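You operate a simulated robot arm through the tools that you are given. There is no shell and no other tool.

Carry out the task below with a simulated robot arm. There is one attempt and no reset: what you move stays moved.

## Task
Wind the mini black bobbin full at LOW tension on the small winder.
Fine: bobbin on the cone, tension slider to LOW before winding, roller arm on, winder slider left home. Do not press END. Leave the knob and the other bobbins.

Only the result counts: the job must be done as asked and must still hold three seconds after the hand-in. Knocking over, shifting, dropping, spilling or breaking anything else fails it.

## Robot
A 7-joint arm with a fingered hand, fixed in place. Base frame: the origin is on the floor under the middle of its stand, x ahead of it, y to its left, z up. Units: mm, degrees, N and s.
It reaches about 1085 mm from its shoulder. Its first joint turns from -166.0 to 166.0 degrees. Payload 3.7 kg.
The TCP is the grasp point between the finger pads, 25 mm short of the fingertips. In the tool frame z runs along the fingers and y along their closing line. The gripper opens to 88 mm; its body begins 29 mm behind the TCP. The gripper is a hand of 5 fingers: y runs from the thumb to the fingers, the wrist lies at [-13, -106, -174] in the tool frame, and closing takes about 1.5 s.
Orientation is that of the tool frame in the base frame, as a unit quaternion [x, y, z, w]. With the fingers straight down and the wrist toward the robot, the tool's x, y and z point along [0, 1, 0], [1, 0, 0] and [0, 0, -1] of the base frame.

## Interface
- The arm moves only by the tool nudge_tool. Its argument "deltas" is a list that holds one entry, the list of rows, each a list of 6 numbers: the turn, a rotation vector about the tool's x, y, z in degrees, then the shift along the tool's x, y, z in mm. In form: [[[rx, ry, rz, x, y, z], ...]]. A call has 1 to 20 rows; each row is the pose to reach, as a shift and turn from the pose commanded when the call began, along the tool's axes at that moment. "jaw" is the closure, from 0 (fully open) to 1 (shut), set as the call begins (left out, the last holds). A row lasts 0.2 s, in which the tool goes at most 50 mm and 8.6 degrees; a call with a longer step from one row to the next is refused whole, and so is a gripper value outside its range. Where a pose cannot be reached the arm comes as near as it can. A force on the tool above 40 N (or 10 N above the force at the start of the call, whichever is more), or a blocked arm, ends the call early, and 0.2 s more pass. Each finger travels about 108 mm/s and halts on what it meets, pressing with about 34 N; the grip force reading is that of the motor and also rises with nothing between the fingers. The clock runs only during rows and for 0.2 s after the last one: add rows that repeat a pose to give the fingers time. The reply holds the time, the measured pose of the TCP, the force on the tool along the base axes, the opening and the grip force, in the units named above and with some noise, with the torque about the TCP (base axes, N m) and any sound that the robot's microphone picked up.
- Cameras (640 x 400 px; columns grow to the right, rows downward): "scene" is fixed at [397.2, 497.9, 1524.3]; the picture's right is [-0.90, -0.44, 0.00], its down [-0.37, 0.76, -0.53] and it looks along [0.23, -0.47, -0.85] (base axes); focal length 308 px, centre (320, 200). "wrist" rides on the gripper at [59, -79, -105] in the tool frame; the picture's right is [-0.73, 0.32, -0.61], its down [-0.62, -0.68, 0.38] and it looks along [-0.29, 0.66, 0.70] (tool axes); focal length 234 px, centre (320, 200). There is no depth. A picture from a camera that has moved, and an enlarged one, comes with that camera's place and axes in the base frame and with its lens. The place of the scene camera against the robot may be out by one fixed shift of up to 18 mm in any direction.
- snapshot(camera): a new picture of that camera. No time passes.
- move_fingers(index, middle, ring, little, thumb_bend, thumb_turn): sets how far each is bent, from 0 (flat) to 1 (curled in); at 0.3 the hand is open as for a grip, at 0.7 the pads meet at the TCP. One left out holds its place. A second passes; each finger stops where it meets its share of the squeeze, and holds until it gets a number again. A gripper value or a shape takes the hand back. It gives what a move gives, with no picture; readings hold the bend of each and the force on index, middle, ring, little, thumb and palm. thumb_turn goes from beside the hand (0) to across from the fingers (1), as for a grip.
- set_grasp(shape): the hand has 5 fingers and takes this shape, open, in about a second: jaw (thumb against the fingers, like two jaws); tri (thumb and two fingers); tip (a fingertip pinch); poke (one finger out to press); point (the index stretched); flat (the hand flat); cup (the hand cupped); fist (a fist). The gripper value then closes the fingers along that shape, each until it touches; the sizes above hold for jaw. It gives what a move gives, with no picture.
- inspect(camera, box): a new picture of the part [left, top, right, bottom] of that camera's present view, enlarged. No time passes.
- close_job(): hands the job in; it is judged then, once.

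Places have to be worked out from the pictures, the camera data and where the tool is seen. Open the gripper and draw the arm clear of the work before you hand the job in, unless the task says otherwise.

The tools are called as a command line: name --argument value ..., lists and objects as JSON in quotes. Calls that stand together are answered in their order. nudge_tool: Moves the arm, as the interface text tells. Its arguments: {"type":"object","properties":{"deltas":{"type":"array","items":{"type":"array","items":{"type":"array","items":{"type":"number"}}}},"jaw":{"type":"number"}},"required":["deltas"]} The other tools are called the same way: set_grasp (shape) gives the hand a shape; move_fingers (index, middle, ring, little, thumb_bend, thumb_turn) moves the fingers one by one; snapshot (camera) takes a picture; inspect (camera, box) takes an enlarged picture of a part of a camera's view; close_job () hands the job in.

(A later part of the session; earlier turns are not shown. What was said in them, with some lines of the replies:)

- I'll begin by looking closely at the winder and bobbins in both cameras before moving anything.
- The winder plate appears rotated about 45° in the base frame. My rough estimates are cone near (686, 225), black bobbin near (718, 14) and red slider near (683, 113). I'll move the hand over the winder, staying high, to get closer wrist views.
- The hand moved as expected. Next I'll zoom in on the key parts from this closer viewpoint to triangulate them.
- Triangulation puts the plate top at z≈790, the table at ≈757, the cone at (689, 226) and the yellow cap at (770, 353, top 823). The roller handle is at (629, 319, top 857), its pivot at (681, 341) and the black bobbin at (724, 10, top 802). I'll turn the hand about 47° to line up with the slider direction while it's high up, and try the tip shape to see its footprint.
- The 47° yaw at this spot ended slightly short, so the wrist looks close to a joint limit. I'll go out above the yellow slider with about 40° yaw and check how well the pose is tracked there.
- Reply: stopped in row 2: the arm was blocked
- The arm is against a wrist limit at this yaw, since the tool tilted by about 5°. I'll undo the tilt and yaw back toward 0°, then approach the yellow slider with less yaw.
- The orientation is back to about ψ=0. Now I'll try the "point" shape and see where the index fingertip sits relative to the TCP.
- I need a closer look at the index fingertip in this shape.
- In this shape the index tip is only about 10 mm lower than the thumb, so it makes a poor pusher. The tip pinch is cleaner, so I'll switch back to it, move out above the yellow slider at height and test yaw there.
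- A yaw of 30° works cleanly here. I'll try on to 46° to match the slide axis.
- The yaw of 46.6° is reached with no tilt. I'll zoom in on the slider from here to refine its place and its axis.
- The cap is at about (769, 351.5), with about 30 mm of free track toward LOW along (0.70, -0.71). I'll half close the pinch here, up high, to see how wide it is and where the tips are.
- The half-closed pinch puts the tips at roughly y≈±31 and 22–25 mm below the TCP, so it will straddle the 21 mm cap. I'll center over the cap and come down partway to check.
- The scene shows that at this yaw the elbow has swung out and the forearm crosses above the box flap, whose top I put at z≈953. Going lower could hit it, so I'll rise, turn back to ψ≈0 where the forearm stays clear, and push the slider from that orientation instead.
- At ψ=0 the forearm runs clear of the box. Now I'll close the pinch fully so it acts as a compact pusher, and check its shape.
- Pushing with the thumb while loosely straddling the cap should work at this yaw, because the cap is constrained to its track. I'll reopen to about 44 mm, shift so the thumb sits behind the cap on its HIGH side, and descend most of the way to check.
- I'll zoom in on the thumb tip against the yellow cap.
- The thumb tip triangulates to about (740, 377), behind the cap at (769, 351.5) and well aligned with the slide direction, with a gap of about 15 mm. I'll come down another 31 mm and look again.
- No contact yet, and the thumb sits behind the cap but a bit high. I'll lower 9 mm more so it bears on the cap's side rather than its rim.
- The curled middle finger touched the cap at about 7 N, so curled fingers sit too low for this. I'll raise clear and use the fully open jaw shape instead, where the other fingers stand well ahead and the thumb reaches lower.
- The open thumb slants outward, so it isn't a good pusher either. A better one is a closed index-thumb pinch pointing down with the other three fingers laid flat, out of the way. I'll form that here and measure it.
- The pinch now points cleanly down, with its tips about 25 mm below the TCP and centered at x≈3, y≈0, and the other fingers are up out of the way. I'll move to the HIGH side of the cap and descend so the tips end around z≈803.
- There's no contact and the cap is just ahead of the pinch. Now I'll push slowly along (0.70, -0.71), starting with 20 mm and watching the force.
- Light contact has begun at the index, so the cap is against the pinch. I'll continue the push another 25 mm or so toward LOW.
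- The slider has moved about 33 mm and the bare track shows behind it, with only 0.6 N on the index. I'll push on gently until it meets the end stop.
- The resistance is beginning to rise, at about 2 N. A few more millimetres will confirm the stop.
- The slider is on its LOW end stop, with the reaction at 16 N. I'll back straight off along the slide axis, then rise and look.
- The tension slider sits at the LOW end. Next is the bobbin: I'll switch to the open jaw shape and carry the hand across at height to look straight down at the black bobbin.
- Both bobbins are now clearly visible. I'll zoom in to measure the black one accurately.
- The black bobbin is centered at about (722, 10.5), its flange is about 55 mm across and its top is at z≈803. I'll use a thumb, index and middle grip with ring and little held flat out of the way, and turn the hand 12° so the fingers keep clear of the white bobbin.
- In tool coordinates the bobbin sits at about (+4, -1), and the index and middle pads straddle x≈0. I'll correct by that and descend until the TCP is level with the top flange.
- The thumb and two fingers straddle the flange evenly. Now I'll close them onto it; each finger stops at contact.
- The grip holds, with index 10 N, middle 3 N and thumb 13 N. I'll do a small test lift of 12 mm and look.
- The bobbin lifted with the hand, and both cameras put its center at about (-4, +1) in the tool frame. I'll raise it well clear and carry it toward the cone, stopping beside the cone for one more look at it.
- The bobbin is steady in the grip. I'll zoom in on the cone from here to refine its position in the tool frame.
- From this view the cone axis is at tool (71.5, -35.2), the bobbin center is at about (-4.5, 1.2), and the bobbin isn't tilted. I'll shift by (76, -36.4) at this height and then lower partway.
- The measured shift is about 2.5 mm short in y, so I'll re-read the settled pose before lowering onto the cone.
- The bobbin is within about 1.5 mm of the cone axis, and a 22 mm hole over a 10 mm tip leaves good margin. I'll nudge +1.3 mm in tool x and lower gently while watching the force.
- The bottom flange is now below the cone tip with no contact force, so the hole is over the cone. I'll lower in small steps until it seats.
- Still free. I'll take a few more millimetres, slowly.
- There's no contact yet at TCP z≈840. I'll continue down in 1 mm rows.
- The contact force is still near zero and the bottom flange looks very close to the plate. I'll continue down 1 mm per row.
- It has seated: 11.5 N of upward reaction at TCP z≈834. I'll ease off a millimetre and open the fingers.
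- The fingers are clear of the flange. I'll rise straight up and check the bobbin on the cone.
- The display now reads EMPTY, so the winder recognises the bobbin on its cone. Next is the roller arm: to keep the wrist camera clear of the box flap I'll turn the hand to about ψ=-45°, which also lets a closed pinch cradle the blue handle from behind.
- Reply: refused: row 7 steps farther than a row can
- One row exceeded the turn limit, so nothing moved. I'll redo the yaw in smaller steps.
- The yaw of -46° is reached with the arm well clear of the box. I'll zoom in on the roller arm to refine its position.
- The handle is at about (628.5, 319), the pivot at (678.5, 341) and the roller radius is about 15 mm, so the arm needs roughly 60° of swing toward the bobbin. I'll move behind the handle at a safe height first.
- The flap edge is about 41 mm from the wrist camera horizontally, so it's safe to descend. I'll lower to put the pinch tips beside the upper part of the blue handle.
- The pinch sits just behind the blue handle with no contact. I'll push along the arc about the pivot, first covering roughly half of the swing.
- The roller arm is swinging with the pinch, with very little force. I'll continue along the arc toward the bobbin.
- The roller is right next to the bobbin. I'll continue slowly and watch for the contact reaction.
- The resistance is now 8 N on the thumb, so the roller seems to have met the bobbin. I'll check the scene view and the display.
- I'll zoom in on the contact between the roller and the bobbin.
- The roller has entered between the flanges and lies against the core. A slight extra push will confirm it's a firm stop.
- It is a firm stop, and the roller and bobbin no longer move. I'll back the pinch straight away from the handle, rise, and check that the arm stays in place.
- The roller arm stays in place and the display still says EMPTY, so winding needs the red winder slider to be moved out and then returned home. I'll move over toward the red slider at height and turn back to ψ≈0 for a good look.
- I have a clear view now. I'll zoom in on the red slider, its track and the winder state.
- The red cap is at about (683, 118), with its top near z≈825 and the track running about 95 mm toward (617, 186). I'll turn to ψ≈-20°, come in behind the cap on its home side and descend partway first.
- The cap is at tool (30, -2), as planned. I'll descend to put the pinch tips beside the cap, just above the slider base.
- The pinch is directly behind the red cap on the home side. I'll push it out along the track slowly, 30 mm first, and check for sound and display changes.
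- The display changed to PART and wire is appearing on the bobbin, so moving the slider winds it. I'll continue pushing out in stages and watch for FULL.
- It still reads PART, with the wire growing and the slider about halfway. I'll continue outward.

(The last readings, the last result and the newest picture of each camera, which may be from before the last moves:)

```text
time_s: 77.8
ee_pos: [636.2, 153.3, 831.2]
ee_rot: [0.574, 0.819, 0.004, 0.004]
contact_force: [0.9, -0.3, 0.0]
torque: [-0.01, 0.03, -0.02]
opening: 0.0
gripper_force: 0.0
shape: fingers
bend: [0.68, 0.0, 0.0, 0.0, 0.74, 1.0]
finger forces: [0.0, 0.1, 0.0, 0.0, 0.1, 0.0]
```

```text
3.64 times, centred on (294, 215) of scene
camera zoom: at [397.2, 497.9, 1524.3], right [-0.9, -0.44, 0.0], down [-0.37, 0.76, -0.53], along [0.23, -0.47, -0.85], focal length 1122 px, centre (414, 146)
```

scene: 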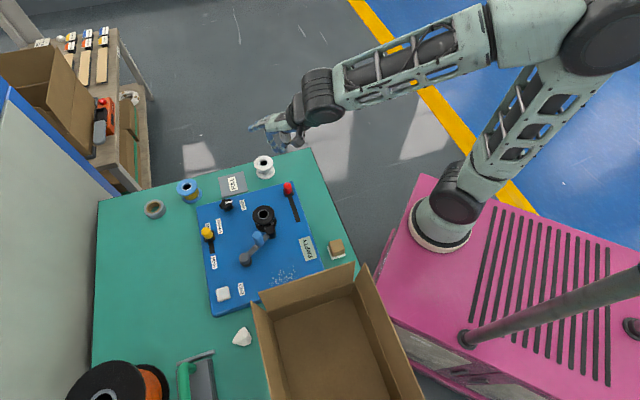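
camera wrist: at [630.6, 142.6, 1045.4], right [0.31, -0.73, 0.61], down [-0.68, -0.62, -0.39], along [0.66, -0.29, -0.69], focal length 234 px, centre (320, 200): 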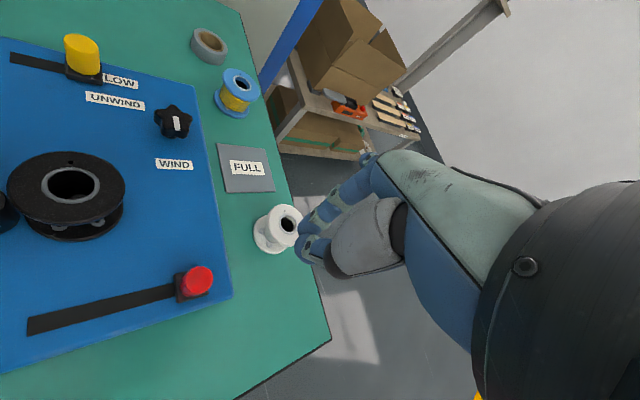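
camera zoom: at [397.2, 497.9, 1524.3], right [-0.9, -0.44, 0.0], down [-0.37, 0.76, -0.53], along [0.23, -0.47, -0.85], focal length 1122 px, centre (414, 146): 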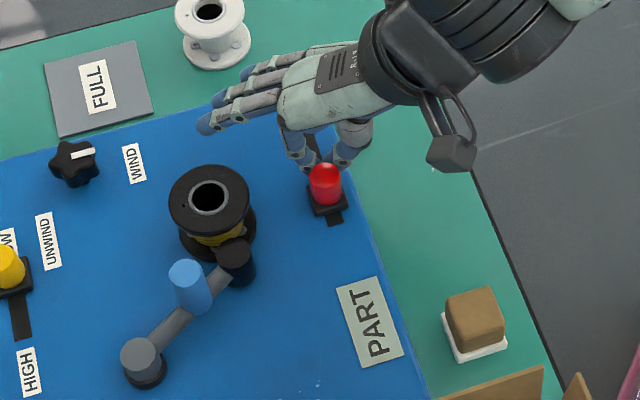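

The slider is near the far end and it still reads PART. I'll push the last stretch gently to the stop.

nudge_tool --deltas '[[[0, 0, 0, 4.6, -2.1, 0], [0, 0, 0, 9.1, -4.1, 0], [0, 0, 0, 12.7, -5.8, 0], [0, 0, 0, 16.4, -7.4, 0], [0, 0, 0, 16.4, -7.4, 0]]]'

inspect --camera "wrist" --box '[160, 160, 400, 340]'

inspect --camera "scene" --box '[230, 160, 358, 270]'

```text
time_s: 79.0
ee_pos: [625.5, 164.8, 827.2]
ee_rot: [0.575, 0.818, 0.004, 0.003]
contact_force: [3.0, -2.6, 1.2]
torque: [-0.05, -0.07, -0.04]
opening: 0.0
gripper_force: 3.5
shape: fingers
bend: [0.67, 0.0, 0.0, 0.0, 0.74, 1.0]
finger forces: [3.6, 0.0, 0.1, 0.0, 2.1, 0.0]
```

```text
2.22 times, centred on (280, 250) of wrist
camera zoom: at [529.1, 192.9, 931.5], right [0.54, -0.57, 0.61], down [-0.42, -0.82, -0.39], along [0.72, -0.05, -0.69], focal length 520 px, centre (409, 89)
```

zoom: 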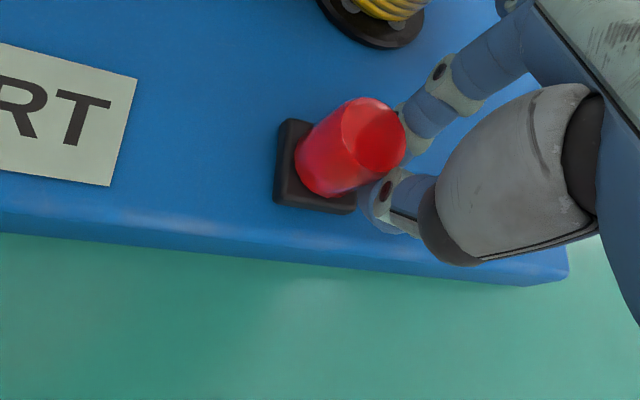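

```text
3.64 times, centred on (294, 215) of scene
camera zoom: at [397.2, 497.9, 1524.3], right [-0.9, -0.44, 0.0], down [-0.37, 0.76, -0.53], along [0.23, -0.47, -0.85], focal length 1122 px, centre (414, 146)
```

zoom: 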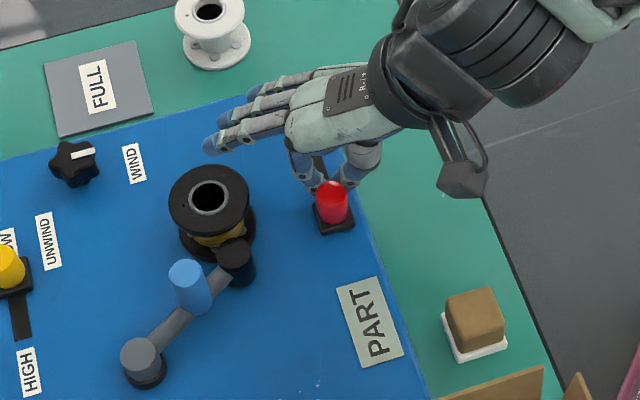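

The slider is at its far end stop and the display still shows PART. I'll wait about 2 seconds in place to see whether it keeps winding with time or only with strokes.

inspect --camera "scene" --box '[256, 200, 304, 240]'

nudge_tool --deltas '[[[0, 0, 0, -1, 0.4, 0], [0, 0, 0, -1, 0.4, 0], [0, 0, 0, -1, 0.4, 0], [0, 0, 0, -1, 0.4, 0], [0, 0, 0, -1, 0.4, 0], [0, 0, 0, -1, 0.4, 0], [0, 0, 0, -1, 0.4, 0], [0, 0, 0, -1, 0.4, 0], [0, 0, 0, -1, 0.4, 0], [0, 0, 0, -1, 0.4, 0]]]'

inspect --camera "scene" --box '[256, 200, 304, 240]'

inspect --camera "scene" --box '[230, 160, 358, 270]'

```text
10.00 times, centred on (280, 220) of scene
camera zoom: at [397.2, 497.9, 1524.3], right [-0.9, -0.44, 0.0], down [-0.37, 0.76, -0.53], along [0.23, -0.47, -0.85], focal length 3084 px, centre (720, 0)
```

zoom: 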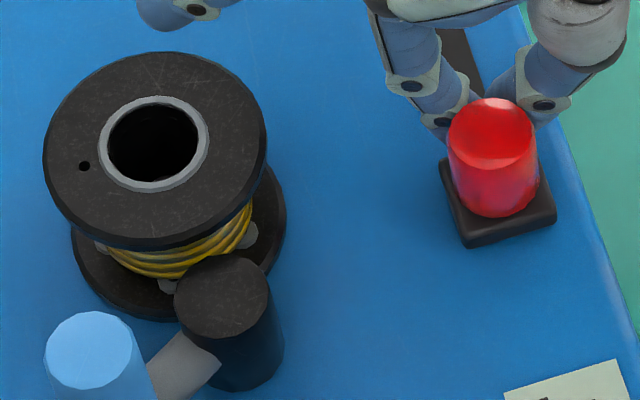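

```text
time_s: 81.2
ee_pos: [627.3, 165.6, 828.0]
ee_rot: [0.573, 0.819, 0.004, 0.004]
contact_force: [0.1, -0.8, 0.9]
torque: [-0.03, -0.04, 0.04]
opening: 0.0
gripper_force: 0.5
shape: fingers
bend: [0.67, 0.0, 0.0, 0.0, 0.74, 1.0]
finger forces: [2.0, 0.0, 0.0, 0.0, 0.0, 0.1]
```

```text
10.00 times, centred on (280, 220) of scene
camera zoom: at [397.2, 497.9, 1524.3], right [-0.9, -0.44, 0.0], down [-0.37, 0.76, -0.53], along [0.23, -0.47, -0.85], focal length 3084 px, centre (720, 0)
```

zoom: 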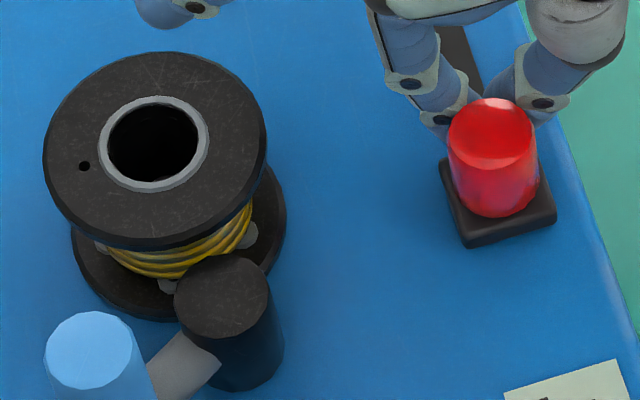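

```text
3.64 times, centred on (294, 215) of scene
camera zoom: at [397.2, 497.9, 1524.3], right [-0.9, -0.44, 0.0], down [-0.37, 0.76, -0.53], along [0.23, -0.47, -0.85], focal length 1122 px, centre (414, 146)
```

zoom: 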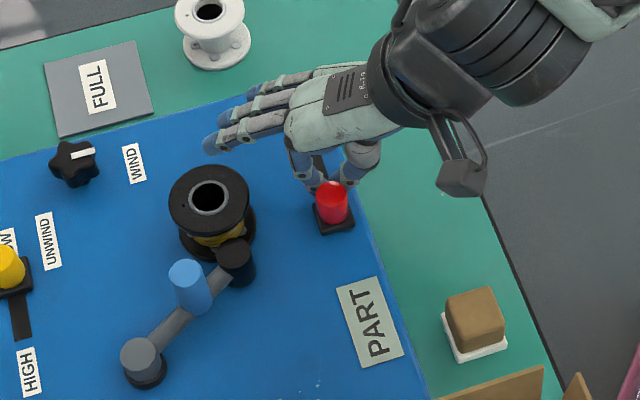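

Nothing changes while the slider is still, so winding follows slider strokes and several may be needed. Gripping the cap will be better for repeated strokes. I'll back off, rise, turn to ψ≈0 and look down at the cap.

nudge_tool --deltas '[[[0, 0, 0, -5, 2.2, 0], [0, 0, 0, -10, 4.4, 0], [0, 0, 0, -10, 4.4, -25], [0, 0, 0, -10, 4.4, -55], [0, 0, 0, -10, 4.4, -80], [0, 0, 7, -5, 3, -80], [0, 0, 14, 0, 1, -80], [0, 0, 20, 5, -3, -80], [0, 0, 20, 12, -8, -80], [0, 0, 20, 12, -8, -80]]]'

move_fingers --index 0.48 --thumb_bend 0.48

snapshot --camera "wrist"

inspect --camera "scene" --box '[220, 150, 376, 270]'

```text
time_s: 83.4
ee_pos: [614.2, 174.2, 907.9]
ee_rot: [0.707, 0.707, 0.005, 0.003]
contact_force: [-0.8, 1.1, 0.3]
torque: [-0.03, -0.02, 0.02]
opening: 0.0
gripper_force: 0.1
shape: fingers
bend: [0.68, 0.0, 0.0, 0.0, 0.74, 1.0]
finger forces: [0.0, 0.0, 0.0, 0.0, 0.1, 0.1]
```

```text
time_s: 84.4
ee_pos: [614.1, 172.7, 908.4]
ee_rot: [0.708, 0.706, 0.004, 0.003]
contact_force: [0.0, 0.3, -0.8]
torque: [0.03, -0.05, 0.01]
opening: 45.6
gripper_force: 0.1
shape: fingers
bend: [0.48, 0.0, 0.0, 0.0, 0.48, 1.0]
finger forces: [0.0, 0.0, 0.1, 0.1, 0.0, 0.0]
```

```text
taken
camera wrist: at [533.0, 231.5, 1011.9], right [0.32, -0.73, 0.61], down [-0.68, -0.62, -0.39], along [0.66, -0.29, -0.69], focal length 234 px, centre (320, 200)
```

wrist: 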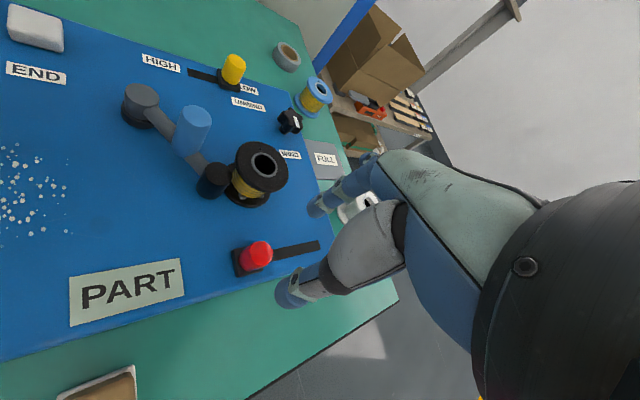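

```text
3.33 times, centred on (298, 210) of scene
camera zoom: at [397.2, 497.9, 1524.3], right [-0.9, -0.44, 0.0], down [-0.37, 0.76, -0.53], along [0.23, -0.47, -0.85], focal length 1028 px, centre (393, 167)
```

zoom: 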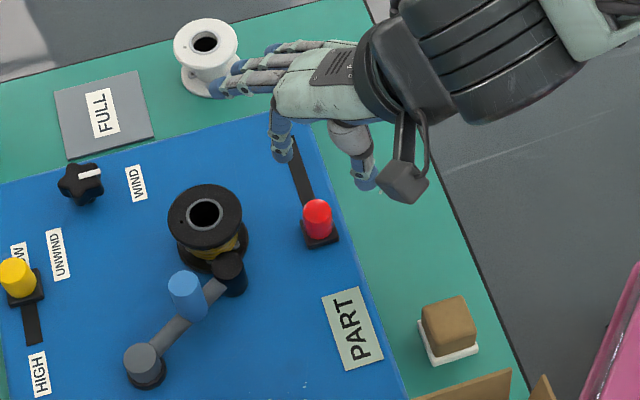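

I'll zoom in to place the cap precisely before gripping it.

inspect --camera "wrist" --box '[210, 190, 370, 320]'

inspect --camera "wrist" --box '[180, 120, 308, 220]'

```text
3.08 times, centred on (290, 255) of wrist
camera zoom: at [533.0, 231.5, 1011.9], right [0.32, -0.73, 0.61], down [-0.68, -0.62, -0.39], along [0.66, -0.29, -0.69], focal length 720 px, centre (412, 31)
```

zoom: 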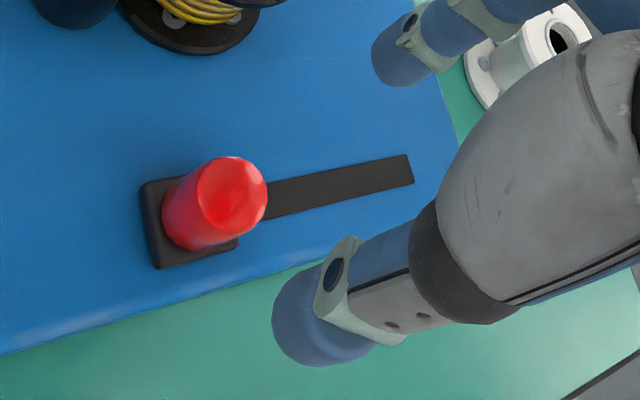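

```text
4.00 times, centred on (244, 170) of wrist
camera zoom: at [533.0, 231.5, 1011.9], right [0.32, -0.73, 0.61], down [-0.68, -0.62, -0.39], along [0.66, -0.29, -0.69], focal length 937 px, centre (624, 320)
```

zoom: 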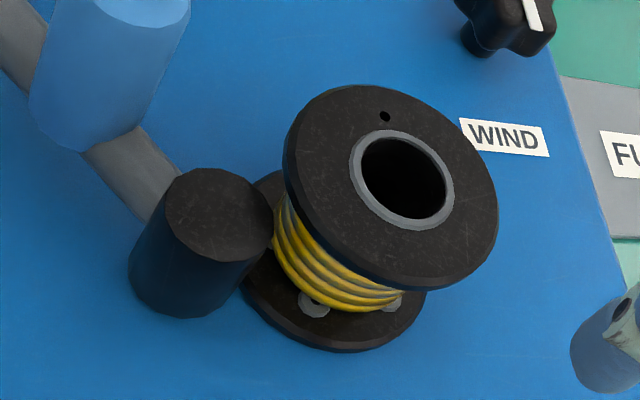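

The cap is at tool (9, 6), and the pads are centred near x≈7, y≈-4. I'll shift by (2.3, 9.9), descend over the cap and close index and thumb onto it.

nudge_tool --deltas '[[[0, 0, 0, 2.3, 9.9, 10], [0, 0, 0, 2.3, 9.9, 30], [0, 0, 0, 2.3, 9.9, 50], [0, 0, 0, 2.3, 9.9, 68], [0, 0, 0, 2.3, 9.9, 79], [0, 0, 0, 2.3, 9.9, 79]]]'

inspect --camera "wrist" --box '[210, 170, 402, 320]'

inspect --camera "scene" --box '[260, 170, 356, 240]'

```text
time_s: 85.8
ee_pos: [624.4, 176.2, 829.3]
ee_rot: [0.707, 0.707, 0.005, 0.003]
contact_force: [0.6, 0.1, -0.6]
torque: [-0.02, -0.01, -0.03]
opening: 45.5
gripper_force: 0.1
shape: fingers
bend: [0.48, 0.0, 0.0, 0.0, 0.48, 1.0]
finger forces: [0.0, 0.0, 0.0, 0.1, 0.0, 0.0]
```

```text
2.67 times, centred on (306, 245) of wrist
camera zoom: at [543.6, 234.0, 933.4], right [0.32, -0.73, 0.61], down [-0.68, -0.62, -0.39], along [0.66, -0.29, -0.69], focal length 624 px, centre (357, 80)
```

zoom: 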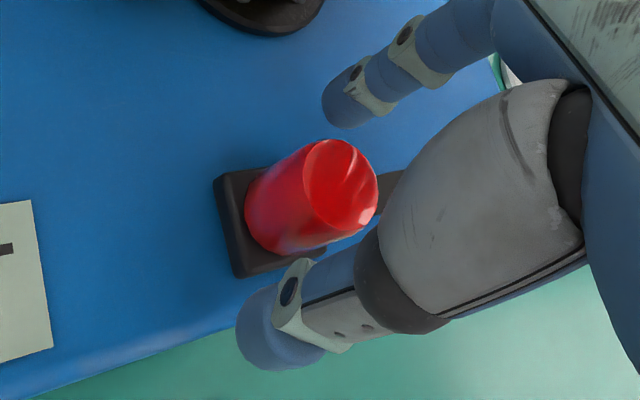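

```text
5.71 times, centred on (308, 205) of scene
camera zoom: at [397.2, 497.9, 1524.3], right [-0.9, -0.44, 0.0], down [-0.37, 0.76, -0.53], along [0.23, -0.47, -0.85], focal length 1762 px, centre (389, 171)
```

zoom: 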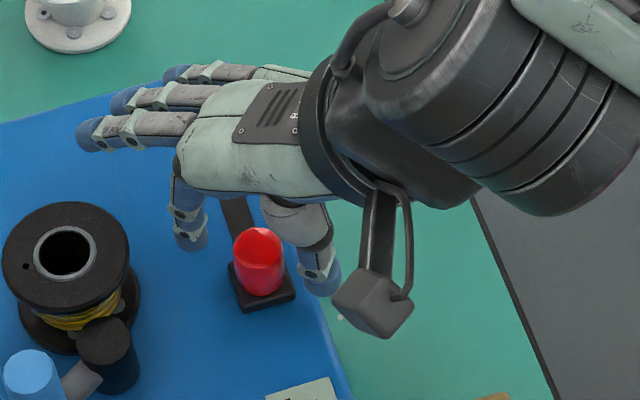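

The cap sits between index and thumb as planned. I'll close them onto it.

move_fingers --index 0.62 --thumb_bend 0.66

inspect --camera "wrist" --box '[210, 170, 402, 320]'

inspect --camera "scene" --box '[260, 170, 356, 240]'

```text
time_s: 86.8
ee_pos: [624.0, 175.5, 830.3]
ee_rot: [0.708, 0.706, 0.004, 0.003]
contact_force: [-3.1, -1.8, -0.8]
torque: [-0.07, 0.07, 0.03]
opening: 17.8
gripper_force: 1.6
shape: fingers
bend: [0.62, 0.0, 0.0, 0.0, 0.61, 1.0]
finger forces: [0.3, 0.0, 0.0, 0.0, 3.4, 0.1]
```

```text
2.67 times, centred on (306, 245) of wrist
camera zoom: at [543.6, 233.9, 933.5], right [0.32, -0.73, 0.61], down [-0.68, -0.62, -0.39], along [0.66, -0.29, -0.69], focal length 624 px, centre (357, 80)
```

zoom: 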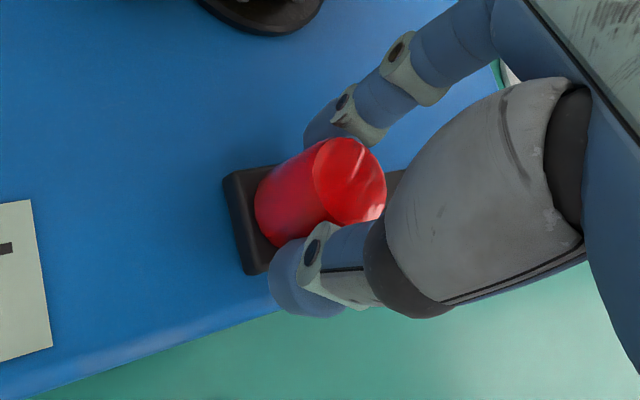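

```text
5.71 times, centred on (308, 205) of scene
camera zoom: at [397.2, 497.9, 1524.3], right [-0.9, -0.44, 0.0], down [-0.37, 0.76, -0.53], along [0.23, -0.47, -0.85], focal length 1762 px, centre (389, 171)
```

zoom: 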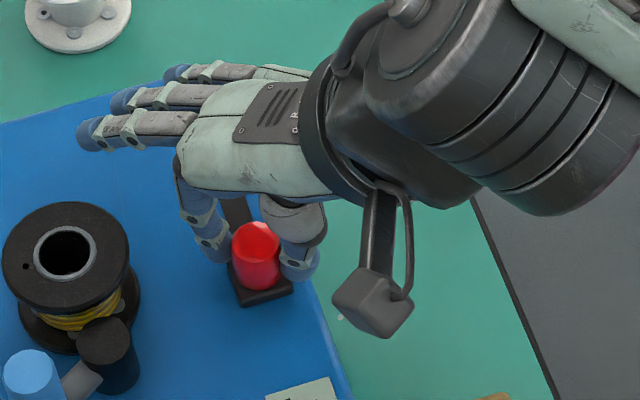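

The cap is nearly pinched, and the index has just reached its set bend. I'll close a bit more for a light, firm hold.

move_fingers --index 0.7 --thumb_bend 0.7

```text
time_s: 87.8
ee_pos: [625.2, 176.1, 829.5]
ee_rot: [0.707, 0.707, 0.004, 0.003]
contact_force: [-0.5, -1.4, 0.1]
torque: [-0.03, 0.0, -0.03]
opening: 15.8
gripper_force: 4.2
shape: fingers
bend: [0.63, 0.0, 0.0, 0.0, 0.62, 1.0]
finger forces: [3.9, 0.0, 0.0, 0.0, 4.9, 0.0]
```

The hold is good at about 4–5 N on each side. I'll drag the slider back along the track toward home, 45 mm first, and watch whether winding continues on the return.

nudge_tool --deltas '[[[0, 0, 0, -5.4, 5.2, 0], [0, 0, 0, -10.8, 10.5, 0], [0, 0, 0, -16.1, 15.7, 0], [0, 0, 0, -21.5, 20.9, 0], [0, 0, 0, -26.9, 26.1, 0], [0, 0, 0, -32.3, 31.4, 0], [0, 0, 0, -32.3, 31.4, 0]]]'

inspect --camera "wrist" --box '[210, 170, 402, 320]'

inspect --camera "scene" --box '[230, 160, 358, 270]'

```text
time_s: 89.4
ee_pos: [655.9, 143.3, 829.9]
ee_rot: [0.708, 0.707, 0.004, 0.003]
contact_force: [1.1, 1.1, -1.1]
torque: [0.0, -0.01, 0.0]
opening: 15.6
gripper_force: 4.9
shape: fingers
bend: [0.63, 0.0, 0.0, 0.0, 0.63, 1.0]
finger forces: [5.2, 0.0, 0.1, 0.0, 4.4, 0.1]
```

```text
2.67 times, centred on (306, 245) of wrist
camera zoom: at [574.6, 201.5, 933.3], right [0.32, -0.73, 0.61], down [-0.68, -0.62, -0.39], along [0.66, -0.29, -0.69], focal length 624 px, centre (357, 80)
```

zoom: 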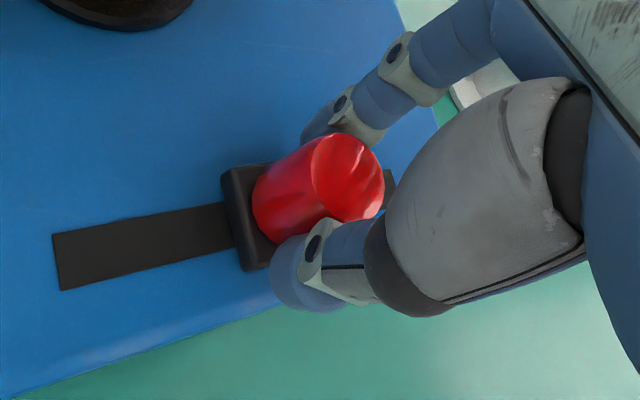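

```text
3.64 times, centred on (294, 215) of scene
camera zoom: at [397.2, 497.9, 1524.3], right [-0.9, -0.44, 0.0], down [-0.37, 0.76, -0.53], along [0.23, -0.47, -0.85], focal length 1122 px, centre (414, 146)
```

zoom: 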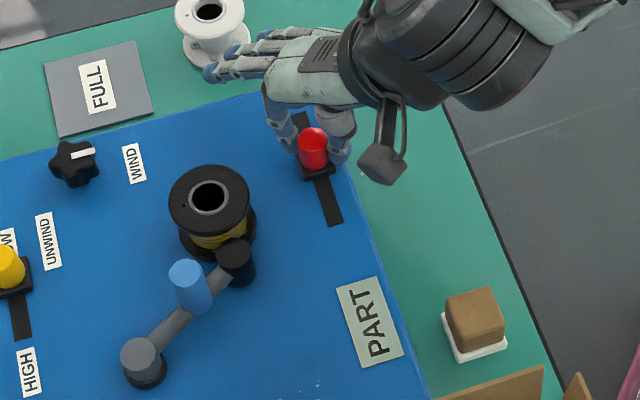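

The slider follows the grip well. I'll check the wire level on the bobbin now.

inspect --camera "scene" --box '[256, 200, 304, 240]'

nudge_tool --deltas '[[[0, 0, 0, -5.4, 5.2, 0], [0, 0, 0, -10.8, 10.5, 0], [0, 0, 0, -16.1, 15.7, 0], [0, 0, 0, -21.5, 20.9, 0], [0, 0, 0, -25, 24.3, 0], [0, 0, 0, -25, 24.3, 0]]]'

inspect --camera "scene" --box '[256, 200, 304, 240]'

inspect --camera "scene" --box '[230, 160, 358, 270]'

```text
10.00 times, centred on (280, 220) of scene
camera zoom: at [397.2, 497.9, 1524.3], right [-0.9, -0.44, 0.0], down [-0.37, 0.76, -0.53], along [0.23, -0.47, -0.85], focal length 3084 px, centre (720, 0)
```

zoom: 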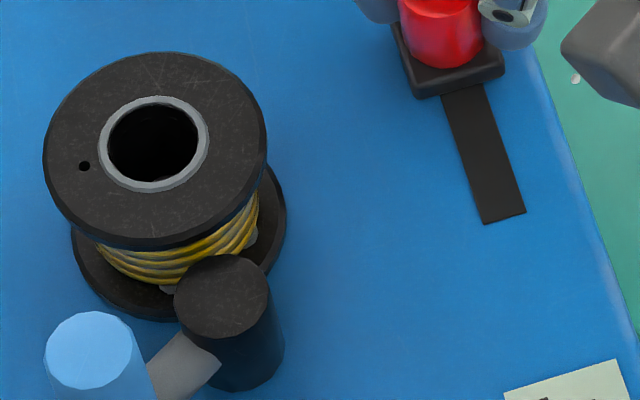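

```text
time_s: 90.8
ee_pos: [680.2, 117.2, 830.8]
ee_rot: [0.707, 0.707, 0.004, 0.004]
contact_force: [-0.1, 0.2, 0.1]
torque: [-0.03, 0.0, 0.0]
opening: 15.3
gripper_force: 4.8
shape: fingers
bend: [0.63, 0.0, 0.0, 0.0, 0.63, 1.0]
finger forces: [5.1, 0.1, 0.0, 0.0, 4.5, 0.0]
```

```text
10.00 times, centred on (280, 220) of scene
camera zoom: at [397.2, 497.9, 1524.3], right [-0.9, -0.44, 0.0], down [-0.37, 0.76, -0.53], along [0.23, -0.47, -0.85], focal length 3084 px, centre (720, 0)
```

zoom: 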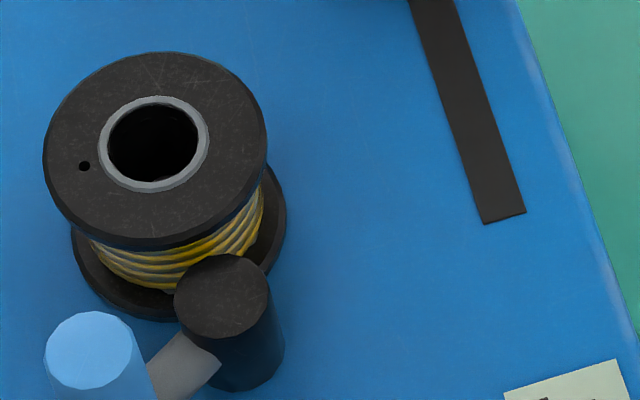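

```text
3.64 times, centred on (294, 215) of scene
camera zoom: at [397.2, 497.9, 1524.3], right [-0.9, -0.44, 0.0], down [-0.37, 0.76, -0.53], along [0.23, -0.47, -0.85], focal length 1122 px, centre (414, 146)
```

zoom: 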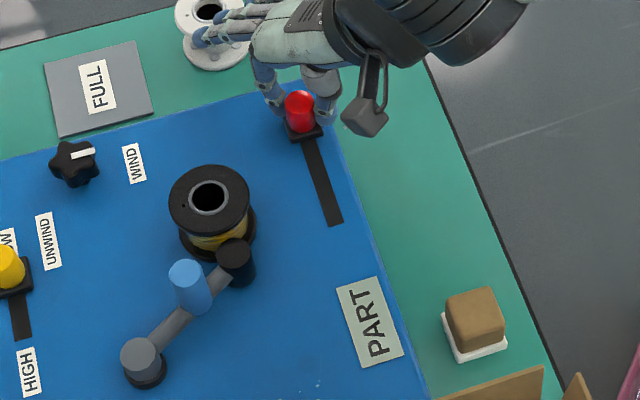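

The wire level keeps growing on the return stroke too, so winding accumulates with slider travel. I'll finish the last few millimetres to home.

nudge_tool --deltas '[[[0, 0, 0, -2.2, 2.1, 0], [0, 0, 0, -4.3, 4.2, 0], [0, 0, 0, -5.7, 5.6, 0], [0, 0, 0, -5.7, 5.6, 0]]]'

inspect --camera "scene" --box '[230, 160, 358, 270]'

```text
time_s: 91.8
ee_pos: [685.5, 112.4, 829.4]
ee_rot: [0.708, 0.706, 0.004, 0.003]
contact_force: [0.7, 1.0, -1.9]
torque: [0.0, -0.05, 0.01]
opening: 15.4
gripper_force: 4.8
shape: fingers
bend: [0.63, 0.0, 0.0, 0.0, 0.63, 1.0]
finger forces: [4.6, 0.1, 0.0, 0.1, 4.0, 0.0]
```

```text
3.64 times, centred on (294, 215) of scene
camera zoom: at [397.2, 497.9, 1524.3], right [-0.9, -0.44, 0.0], down [-0.37, 0.76, -0.53], along [0.23, -0.47, -0.85], focal length 1122 px, centre (414, 146)
```

zoom: 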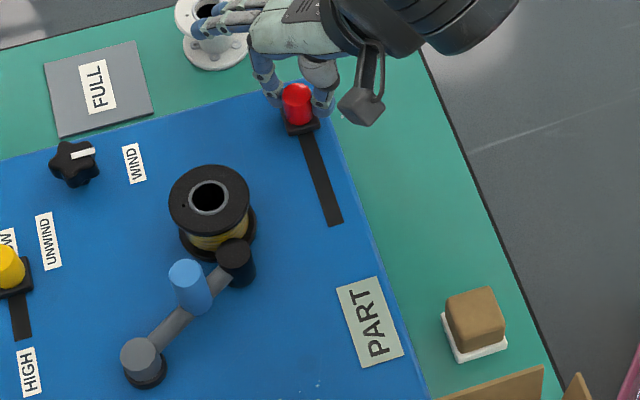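

The slider is essentially home and the display still says PART. I'll start a second stroke outward, 45 mm first, checking the display as I go.

nudge_tool --deltas '[[[0, 0, 0, 5.4, -5.2, 0], [0, 0, 0, 10.8, -10.5, 0], [0, 0, 0, 16.1, -15.7, 0], [0, 0, 0, 21.5, -20.9, 0], [0, 0, 0, 26.9, -26.1, 0], [0, 0, 0, 32.3, -31.4, 0], [0, 0, 0, 32.3, -31.4, 0]]]'

inspect --camera "scene" --box '[230, 160, 358, 270]'

inspect --camera "scene" --box '[256, 200, 304, 240]'

```text
time_s: 93.4
ee_pos: [654.6, 144.9, 830.6]
ee_rot: [0.708, 0.707, 0.004, 0.003]
contact_force: [-2.8, -1.5, -3.1]
torque: [-0.05, 0.02, 0.01]
opening: 15.5
gripper_force: 4.5
shape: fingers
bend: [0.63, 0.0, 0.0, 0.0, 0.63, 1.0]
finger forces: [3.9, 0.0, 0.0, 0.0, 5.4, 0.1]
```

```text
3.64 times, centred on (294, 215) of scene
camera zoom: at [397.2, 497.9, 1524.3], right [-0.9, -0.44, 0.0], down [-0.37, 0.76, -0.53], along [0.23, -0.47, -0.85], focal length 1122 px, centre (414, 146)
```

zoom: 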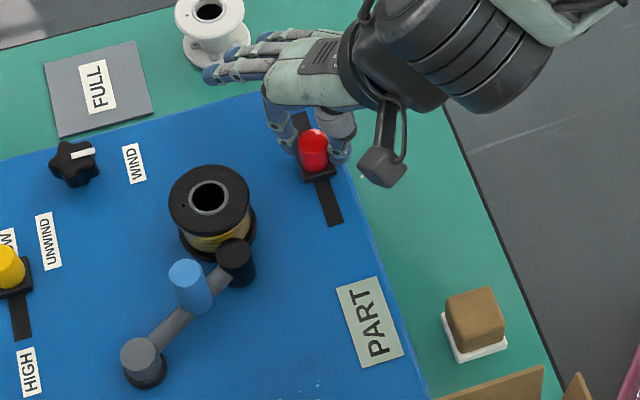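

```text
10.00 times, centred on (280, 220) of scene
camera zoom: at [397.2, 497.9, 1524.3], right [-0.9, -0.44, 0.0], down [-0.37, 0.76, -0.53], along [0.23, -0.47, -0.85], focal length 3084 px, centre (720, 0)
```

zoom: 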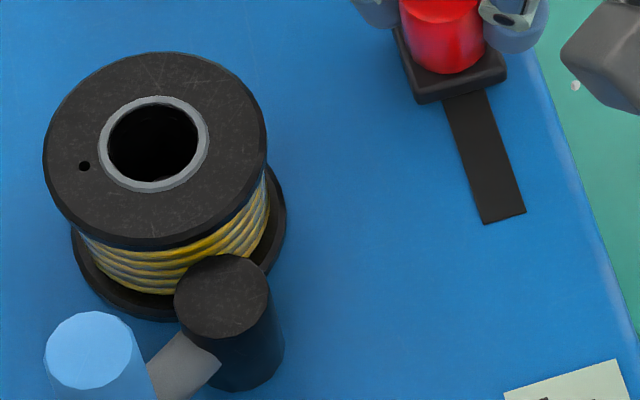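

The wire level is still rising and it reads PART. I'll continue to the far end of the stroke.

nudge_tool --deltas '[[[0, 0, 0, 5.4, -5.2, 0], [0, 0, 0, 10.8, -10.5, 0], [0, 0, 0, 16.1, -15.7, 0], [0, 0, 0, 21.5, -20.9, 0], [0, 0, 0, 26.5, -25.8, 0], [0, 0, 0, 26.5, -25.8, 0]]]'

inspect --camera "scene" --box '[230, 160, 358, 270]'

inspect --camera "scene" --box '[256, 200, 304, 240]'

```text
time_s: 94.8
ee_pos: [628.5, 172.2, 829.6]
ee_rot: [0.708, 0.706, 0.004, 0.003]
contact_force: [-2.2, -1.1, -0.1]
torque: [-0.03, 0.03, 0.02]
opening: 15.2
gripper_force: 4.7
shape: fingers
bend: [0.63, 0.0, 0.0, 0.0, 0.63, 1.0]
finger forces: [3.8, 0.0, 0.1, 0.0, 5.8, 0.1]
```

```text
3.64 times, centred on (294, 215) of scene
camera zoom: at [397.2, 497.9, 1524.3], right [-0.9, -0.44, 0.0], down [-0.37, 0.76, -0.53], along [0.23, -0.47, -0.85], focal length 1122 px, centre (414, 146)
```

zoom: 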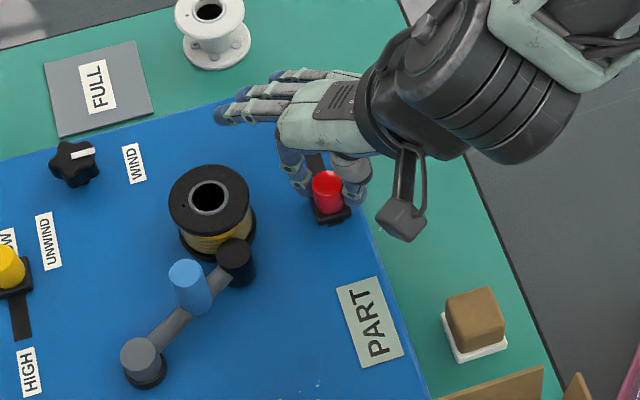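

```text
10.00 times, centred on (280, 220) of scene
camera zoom: at [397.2, 497.9, 1524.3], right [-0.9, -0.44, 0.0], down [-0.37, 0.76, -0.53], along [0.23, -0.47, -0.85], focal length 3084 px, centre (720, 0)
```

zoom: 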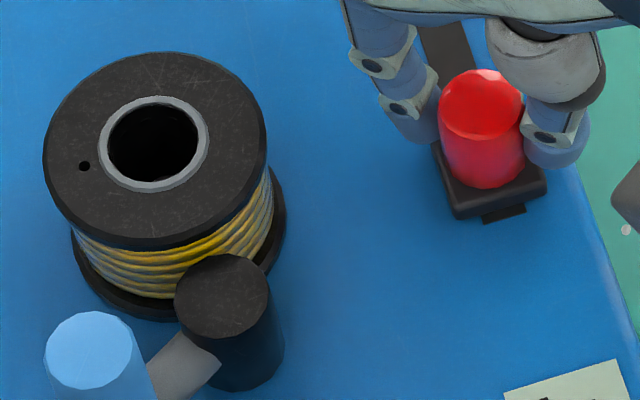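

The wire is close to the flange rim but the display still says PART. I'll start the return stroke, checking midway.

nudge_tool --deltas '[[[0, 0, 0, -5.4, 5.2, 0], [0, 0, 0, -10.8, 10.5, 0], [0, 0, 0, -16.1, 15.7, 0], [0, 0, 0, -21.5, 20.9, 0], [0, 0, 0, -26.9, 26.1, 0], [0, 0, 0, -32.3, 31.4, 0], [0, 0, 0, -32.3, 31.4, 0]]]'

inspect --camera "scene" --box '[230, 160, 358, 270]'

inspect --camera "scene" --box '[256, 200, 304, 240]'

```text
time_s: 96.4
ee_pos: [661.1, 139.8, 829.5]
ee_rot: [0.708, 0.707, 0.004, 0.003]
contact_force: [-1.6, -1.8, -1.0]
torque: [-0.02, 0.04, -0.01]
opening: 15.4
gripper_force: 4.6
shape: fingers
bend: [0.64, 0.0, 0.0, 0.0, 0.62, 1.0]
finger forces: [4.3, 0.1, 0.0, 0.0, 5.2, 0.1]
```

```text
3.64 times, centred on (294, 215) of scene
camera zoom: at [397.2, 497.9, 1524.3], right [-0.9, -0.44, 0.0], down [-0.37, 0.76, -0.53], along [0.23, -0.47, -0.85], focal length 1122 px, centre (414, 146)
```

zoom: 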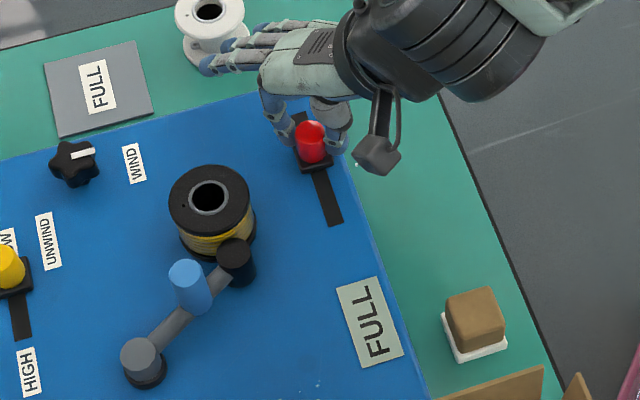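

```text
10.00 times, centred on (280, 220) of scene
camera zoom: at [397.2, 497.9, 1524.3], right [-0.9, -0.44, 0.0], down [-0.37, 0.76, -0.53], along [0.23, -0.47, -0.85], focal length 3084 px, centre (720, 0)
```

zoom: 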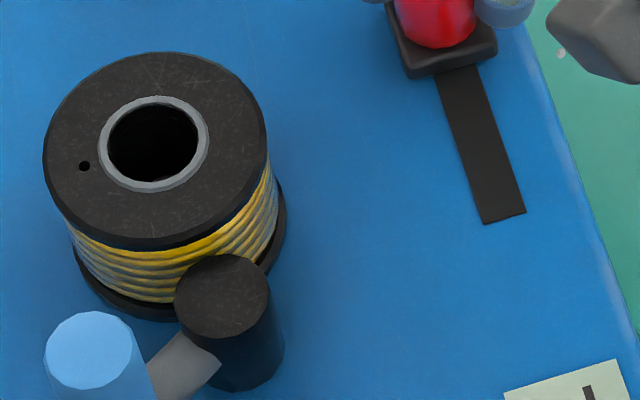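

The display now reads FULL. I'll bring the slider the remaining 38 mm or so to its home end, easing onto the stop.

nudge_tool --deltas '[[[0, 0, 0, -5.4, 5.2, 0], [0, 0, 0, -10.8, 10.5, 0], [0, 0, 0, -16.1, 15.7, 0], [0, 0, 0, -21.5, 20.9, 0], [0, 0, 0, -25.1, 24.4, 0], [0, 0, 0, -25.1, 24.4, 0]]]'

nudge_tool --deltas '[[[0, 0, 0, -1.4, 1.4, 0], [0, 0, 0, -2.8, 2.8, 0], [0, 0, 0, -4.2, 4.1, 0], [0, 0, 0, -4.2, 4.1, 0]]]'

inspect --camera "scene" --box '[230, 160, 358, 270]'

inspect --camera "wrist" --box '[180, 170, 402, 340]'

```text
time_s: 97.8
ee_pos: [684.0, 115.6, 829.4]
ee_rot: [0.708, 0.706, 0.004, 0.003]
contact_force: [-0.3, 0.7, 0.5]
torque: [0.0, -0.01, 0.03]
opening: 15.3
gripper_force: 4.6
shape: fingers
bend: [0.63, 0.0, 0.0, 0.0, 0.63, 1.0]
finger forces: [4.6, 0.0, 0.0, 0.0, 4.5, 0.1]
```

```text
time_s: 98.8
ee_pos: [689.4, 111.6, 829.6]
ee_rot: [0.708, 0.706, 0.005, 0.003]
contact_force: [-5.1, 2.3, -1.6]
torque: [-0.01, 0.06, -0.01]
opening: 14.4
gripper_force: 4.2
shape: fingers
bend: [0.65, 0.0, 0.0, 0.0, 0.62, 1.0]
finger forces: [2.3, 0.0, 0.1, 0.0, 5.6, 0.1]
```

```text
3.64 times, centred on (294, 215) of scene
camera zoom: at [397.2, 497.9, 1524.3], right [-0.9, -0.44, 0.0], down [-0.37, 0.76, -0.53], along [0.23, -0.47, -0.85], focal length 1122 px, centre (414, 146)
```

zoom: 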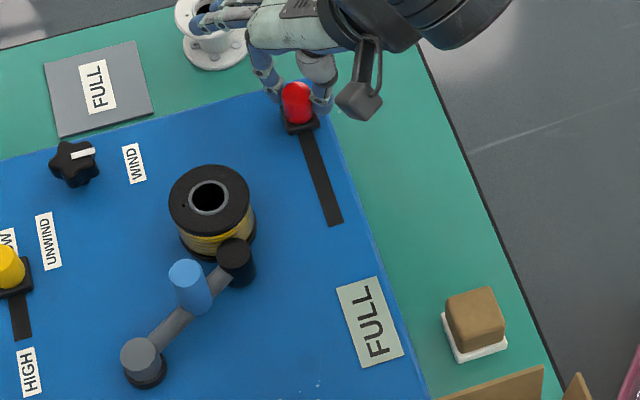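

```text
2.35 times, centred on (291, 255) of wrist
camera zoom: at [607.3, 168.4, 934.0], right [0.32, -0.73, 0.61], down [-0.68, -0.62, -0.39], along [0.66, -0.29, -0.69], focal length 551 px, centre (388, 71)
```

zoom: 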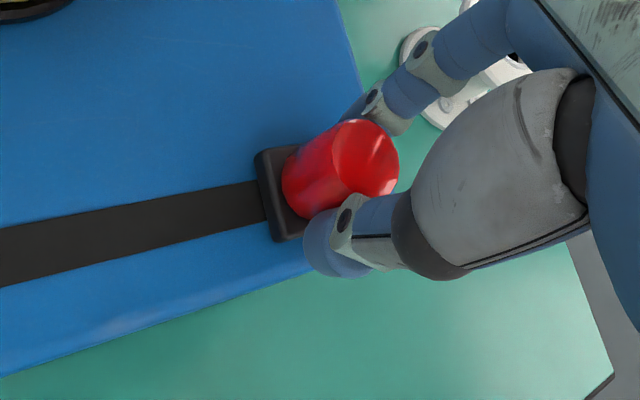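

The slider is back against its home stop, with the thumb force risen and the display on FULL. I'll give it one more small nudge home, then open the fingers.

nudge_tool --deltas '[[[0, 0, 0, -1, 1, 0], [0, 0, 0, -1.6, 1.6, 0], [0, 0, 0, -1.6, 1.6, 0]]]'

move_fingers --index 0.48 --thumb_bend 0.48

inspect --camera "wrist" --box '[180, 170, 402, 340]'

inspect --camera "scene" --box '[230, 160, 358, 270]'

```text
time_s: 99.6
ee_pos: [688.3, 108.4, 830.2]
ee_rot: [0.708, 0.706, 0.004, 0.003]
contact_force: [-5.6, 1.2, 0.0]
torque: [0.04, 0.1, 0.05]
opening: 12.7
gripper_force: 3.9
shape: fingers
bend: [0.67, 0.0, 0.0, 0.0, 0.62, 1.0]
finger forces: [1.4, 0.1, 0.0, 0.1, 6.1, 0.0]
```

```text
time_s: 100.6
ee_pos: [690.3, 108.8, 830.1]
ee_rot: [0.708, 0.706, 0.005, 0.003]
contact_force: [0.1, 0.0, -1.1]
torque: [-0.01, -0.02, 0.02]
opening: 45.5
gripper_force: 0.1
shape: fingers
bend: [0.48, 0.0, 0.0, 0.0, 0.48, 1.0]
finger forces: [0.0, 0.1, 0.0, 0.1, 0.1, 0.0]
```

```text
2.35 times, centred on (291, 255) of wrist
camera zoom: at [609.3, 166.4, 933.9], right [0.32, -0.73, 0.61], down [-0.68, -0.62, -0.39], along [0.66, -0.29, -0.69], focal length 551 px, centre (388, 71)
```

zoom: 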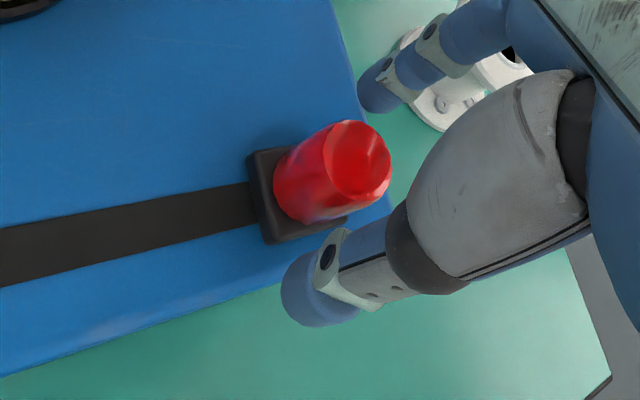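

```text
3.64 times, centred on (294, 215) of scene
camera zoom: at [397.2, 497.9, 1524.3], right [-0.9, -0.44, 0.0], down [-0.37, 0.76, -0.53], along [0.23, -0.47, -0.85], focal length 1122 px, centre (414, 146)
```

zoom: 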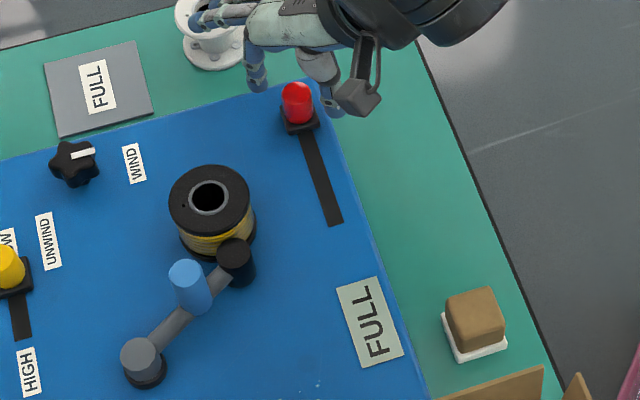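

Released with the slider at home and FULL showing. I'll rise straight up, clear of the work, and recheck everything.

nudge_tool --deltas '[[[0, 0, 0, 0, 0, -15], [0, 0, 0, 0, 0, -40], [0, 0, 0, 0, 0, -70], [0, 0, 0, 0, 0, -105], [0, 0, 0, 0, 0, -140], [0, 0, 0, 0, -35, -170], [0, 0, 0, 0, -75, -195], [0, 0, 0, 0, -115, -215], [0, 0, 0, 0, -150, -230], [0, 0, 0, 0, -150, -230]]]'

set_grasp --shape "jaw"

snapshot --camera "wrist"

snapshot --camera "scene"

inspect --camera "scene" --box '[180, 140, 340, 250]'

inspect --camera "scene" --box '[190, 210, 340, 320]'

```text
time_s: 102.8
ee_pos: [538.0, 109.0, 1059.4]
ee_rot: [0.708, 0.707, 0.003, 0.003]
contact_force: [0.2, 0.6, 0.6]
torque: [0.01, 0.02, 0.01]
opening: 45.3
gripper_force: 0.0
shape: fingers
bend: [0.48, 0.0, 0.0, 0.0, 0.48, 1.0]
finger forces: [0.1, 0.0, 0.0, 0.1, 0.1, 0.1]
```

```text
time_s: 103.7
ee_pos: [538.0, 107.8, 1059.7]
ee_rot: [0.707, 0.707, 0.004, 0.004]
contact_force: [-0.4, 0.0, -0.3]
torque: [0.01, 0.0, 0.03]
opening: 87.5
gripper_force: 0.0
shape: jaw
bend: [0.3, 0.3, 0.3, 0.3, 0.3, 0.98]
finger forces: [0.0, 0.1, 0.0, 0.1, 0.0, 0.1]
```

```text
taken
camera wrist: at [457.1, 166.4, 1163.2], right [0.32, -0.73, 0.61], down [-0.68, -0.62, -0.39], along [0.66, -0.29, -0.69], focal length 234 px, centre (320, 200)
```

wrist: 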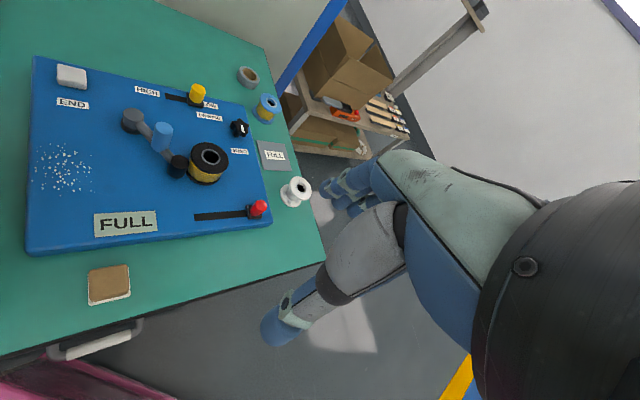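

```text
taken
```

scene: 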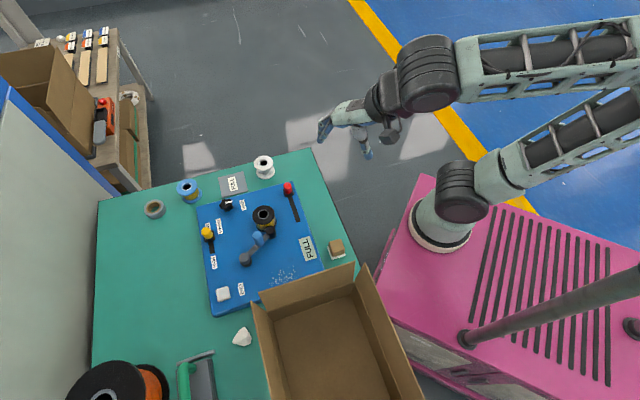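

```text
3.64 times, centred on (260, 195) of scene
camera zoom: at [397.2, 497.9, 1524.3], right [-0.9, -0.44, 0.0], down [-0.37, 0.76, -0.53], along [0.23, -0.47, -0.85], focal length 1122 px, centre (538, 218)
```

zoom: 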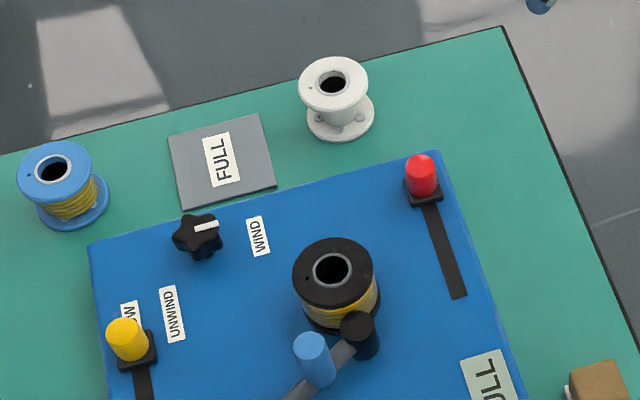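

```text
3.64 times, centred on (265, 265) of scene
camera zoom: at [397.2, 497.9, 1524.3], right [-0.9, -0.44, 0.0], down [-0.37, 0.76, -0.53], along [0.23, -0.47, -0.85], focal length 1122 px, centre (520, -36)
```

zoom: 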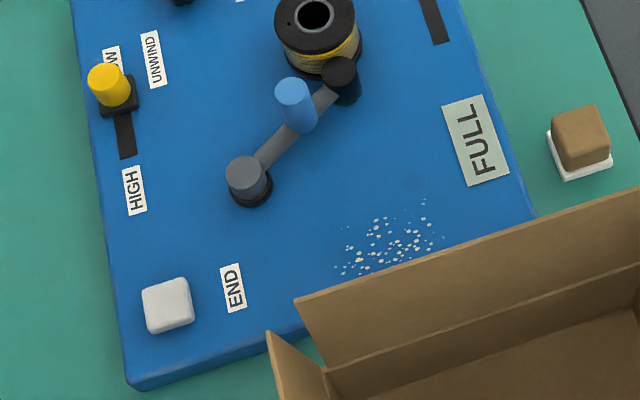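

The display shows FULL, the slider looks home, the roller is on, tension is at LOW, and the knob and other bobbins are untouched. One last high-zoom check of the red slider, using the same crop I took before moving it.

inspect --camera "scene" --box '[245, 140, 325, 190]'

inspect --camera "scene" --box '[240, 170, 320, 230]'

```text
8.00 times, centred on (285, 165) of scene
camera zoom: at [397.2, 497.9, 1524.3], right [-0.9, -0.44, 0.0], down [-0.37, 0.76, -0.53], along [0.23, -0.47, -0.85], focal length 2467 px, centre (600, 480)
```

zoom: 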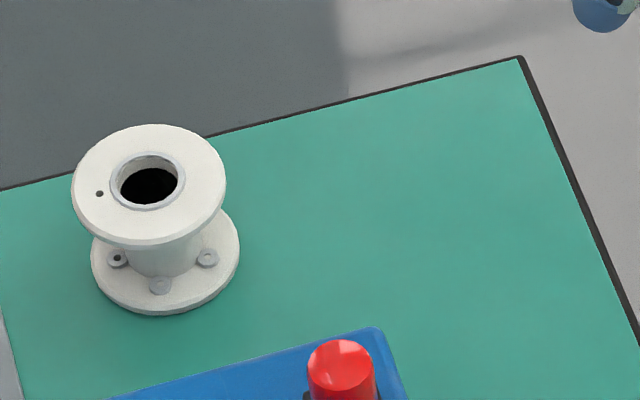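

```text
6.67 times, centred on (280, 200) of scene
camera zoom: at [397.2, 497.9, 1524.3], right [-0.9, -0.44, 0.0], down [-0.37, 0.76, -0.53], along [0.23, -0.47, -0.85], focal length 2056 px, centre (587, 200)
```

zoom: 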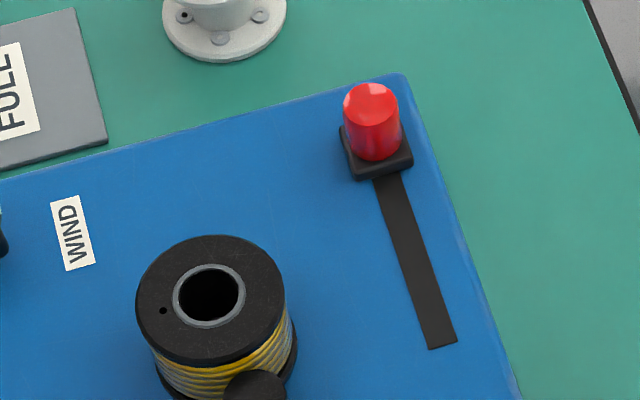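

The red slider and white bobbin are pixel-identical to their original positions. The black bobbin is wound FULL on the cone with the roller on and tension at LOW, and the hand is open and clear. I'm handing in the job.

close_job

```text
The job is handed in.
```

The mini black bobbin is wound full at LOW tension and sits on the cone, and the winder's display reads FULL. I've handed the job in.

- **Tension:** I pushed the yellow slider to its LOW end stop before any winding started.
- **Roller arm:** it is swung in against the bobbin, and it stayed in place when I let go.
- **Winder slider:** two out-and-back strokes of the red slider filled the bobbin. It then went back to its home stop, where the camera view matches its starting position.
- **Left alone:** I didn't press END or touch the knob or the other bobbins.

Early on, a curled finger pressed the yellow slider's cap lightly (about 7 N). I backed off at once, and the slider hadn't moved.

I left the full bobbin on the cone rather than moving it to the pad marked FULL, since you asked only for it to be on the cone.
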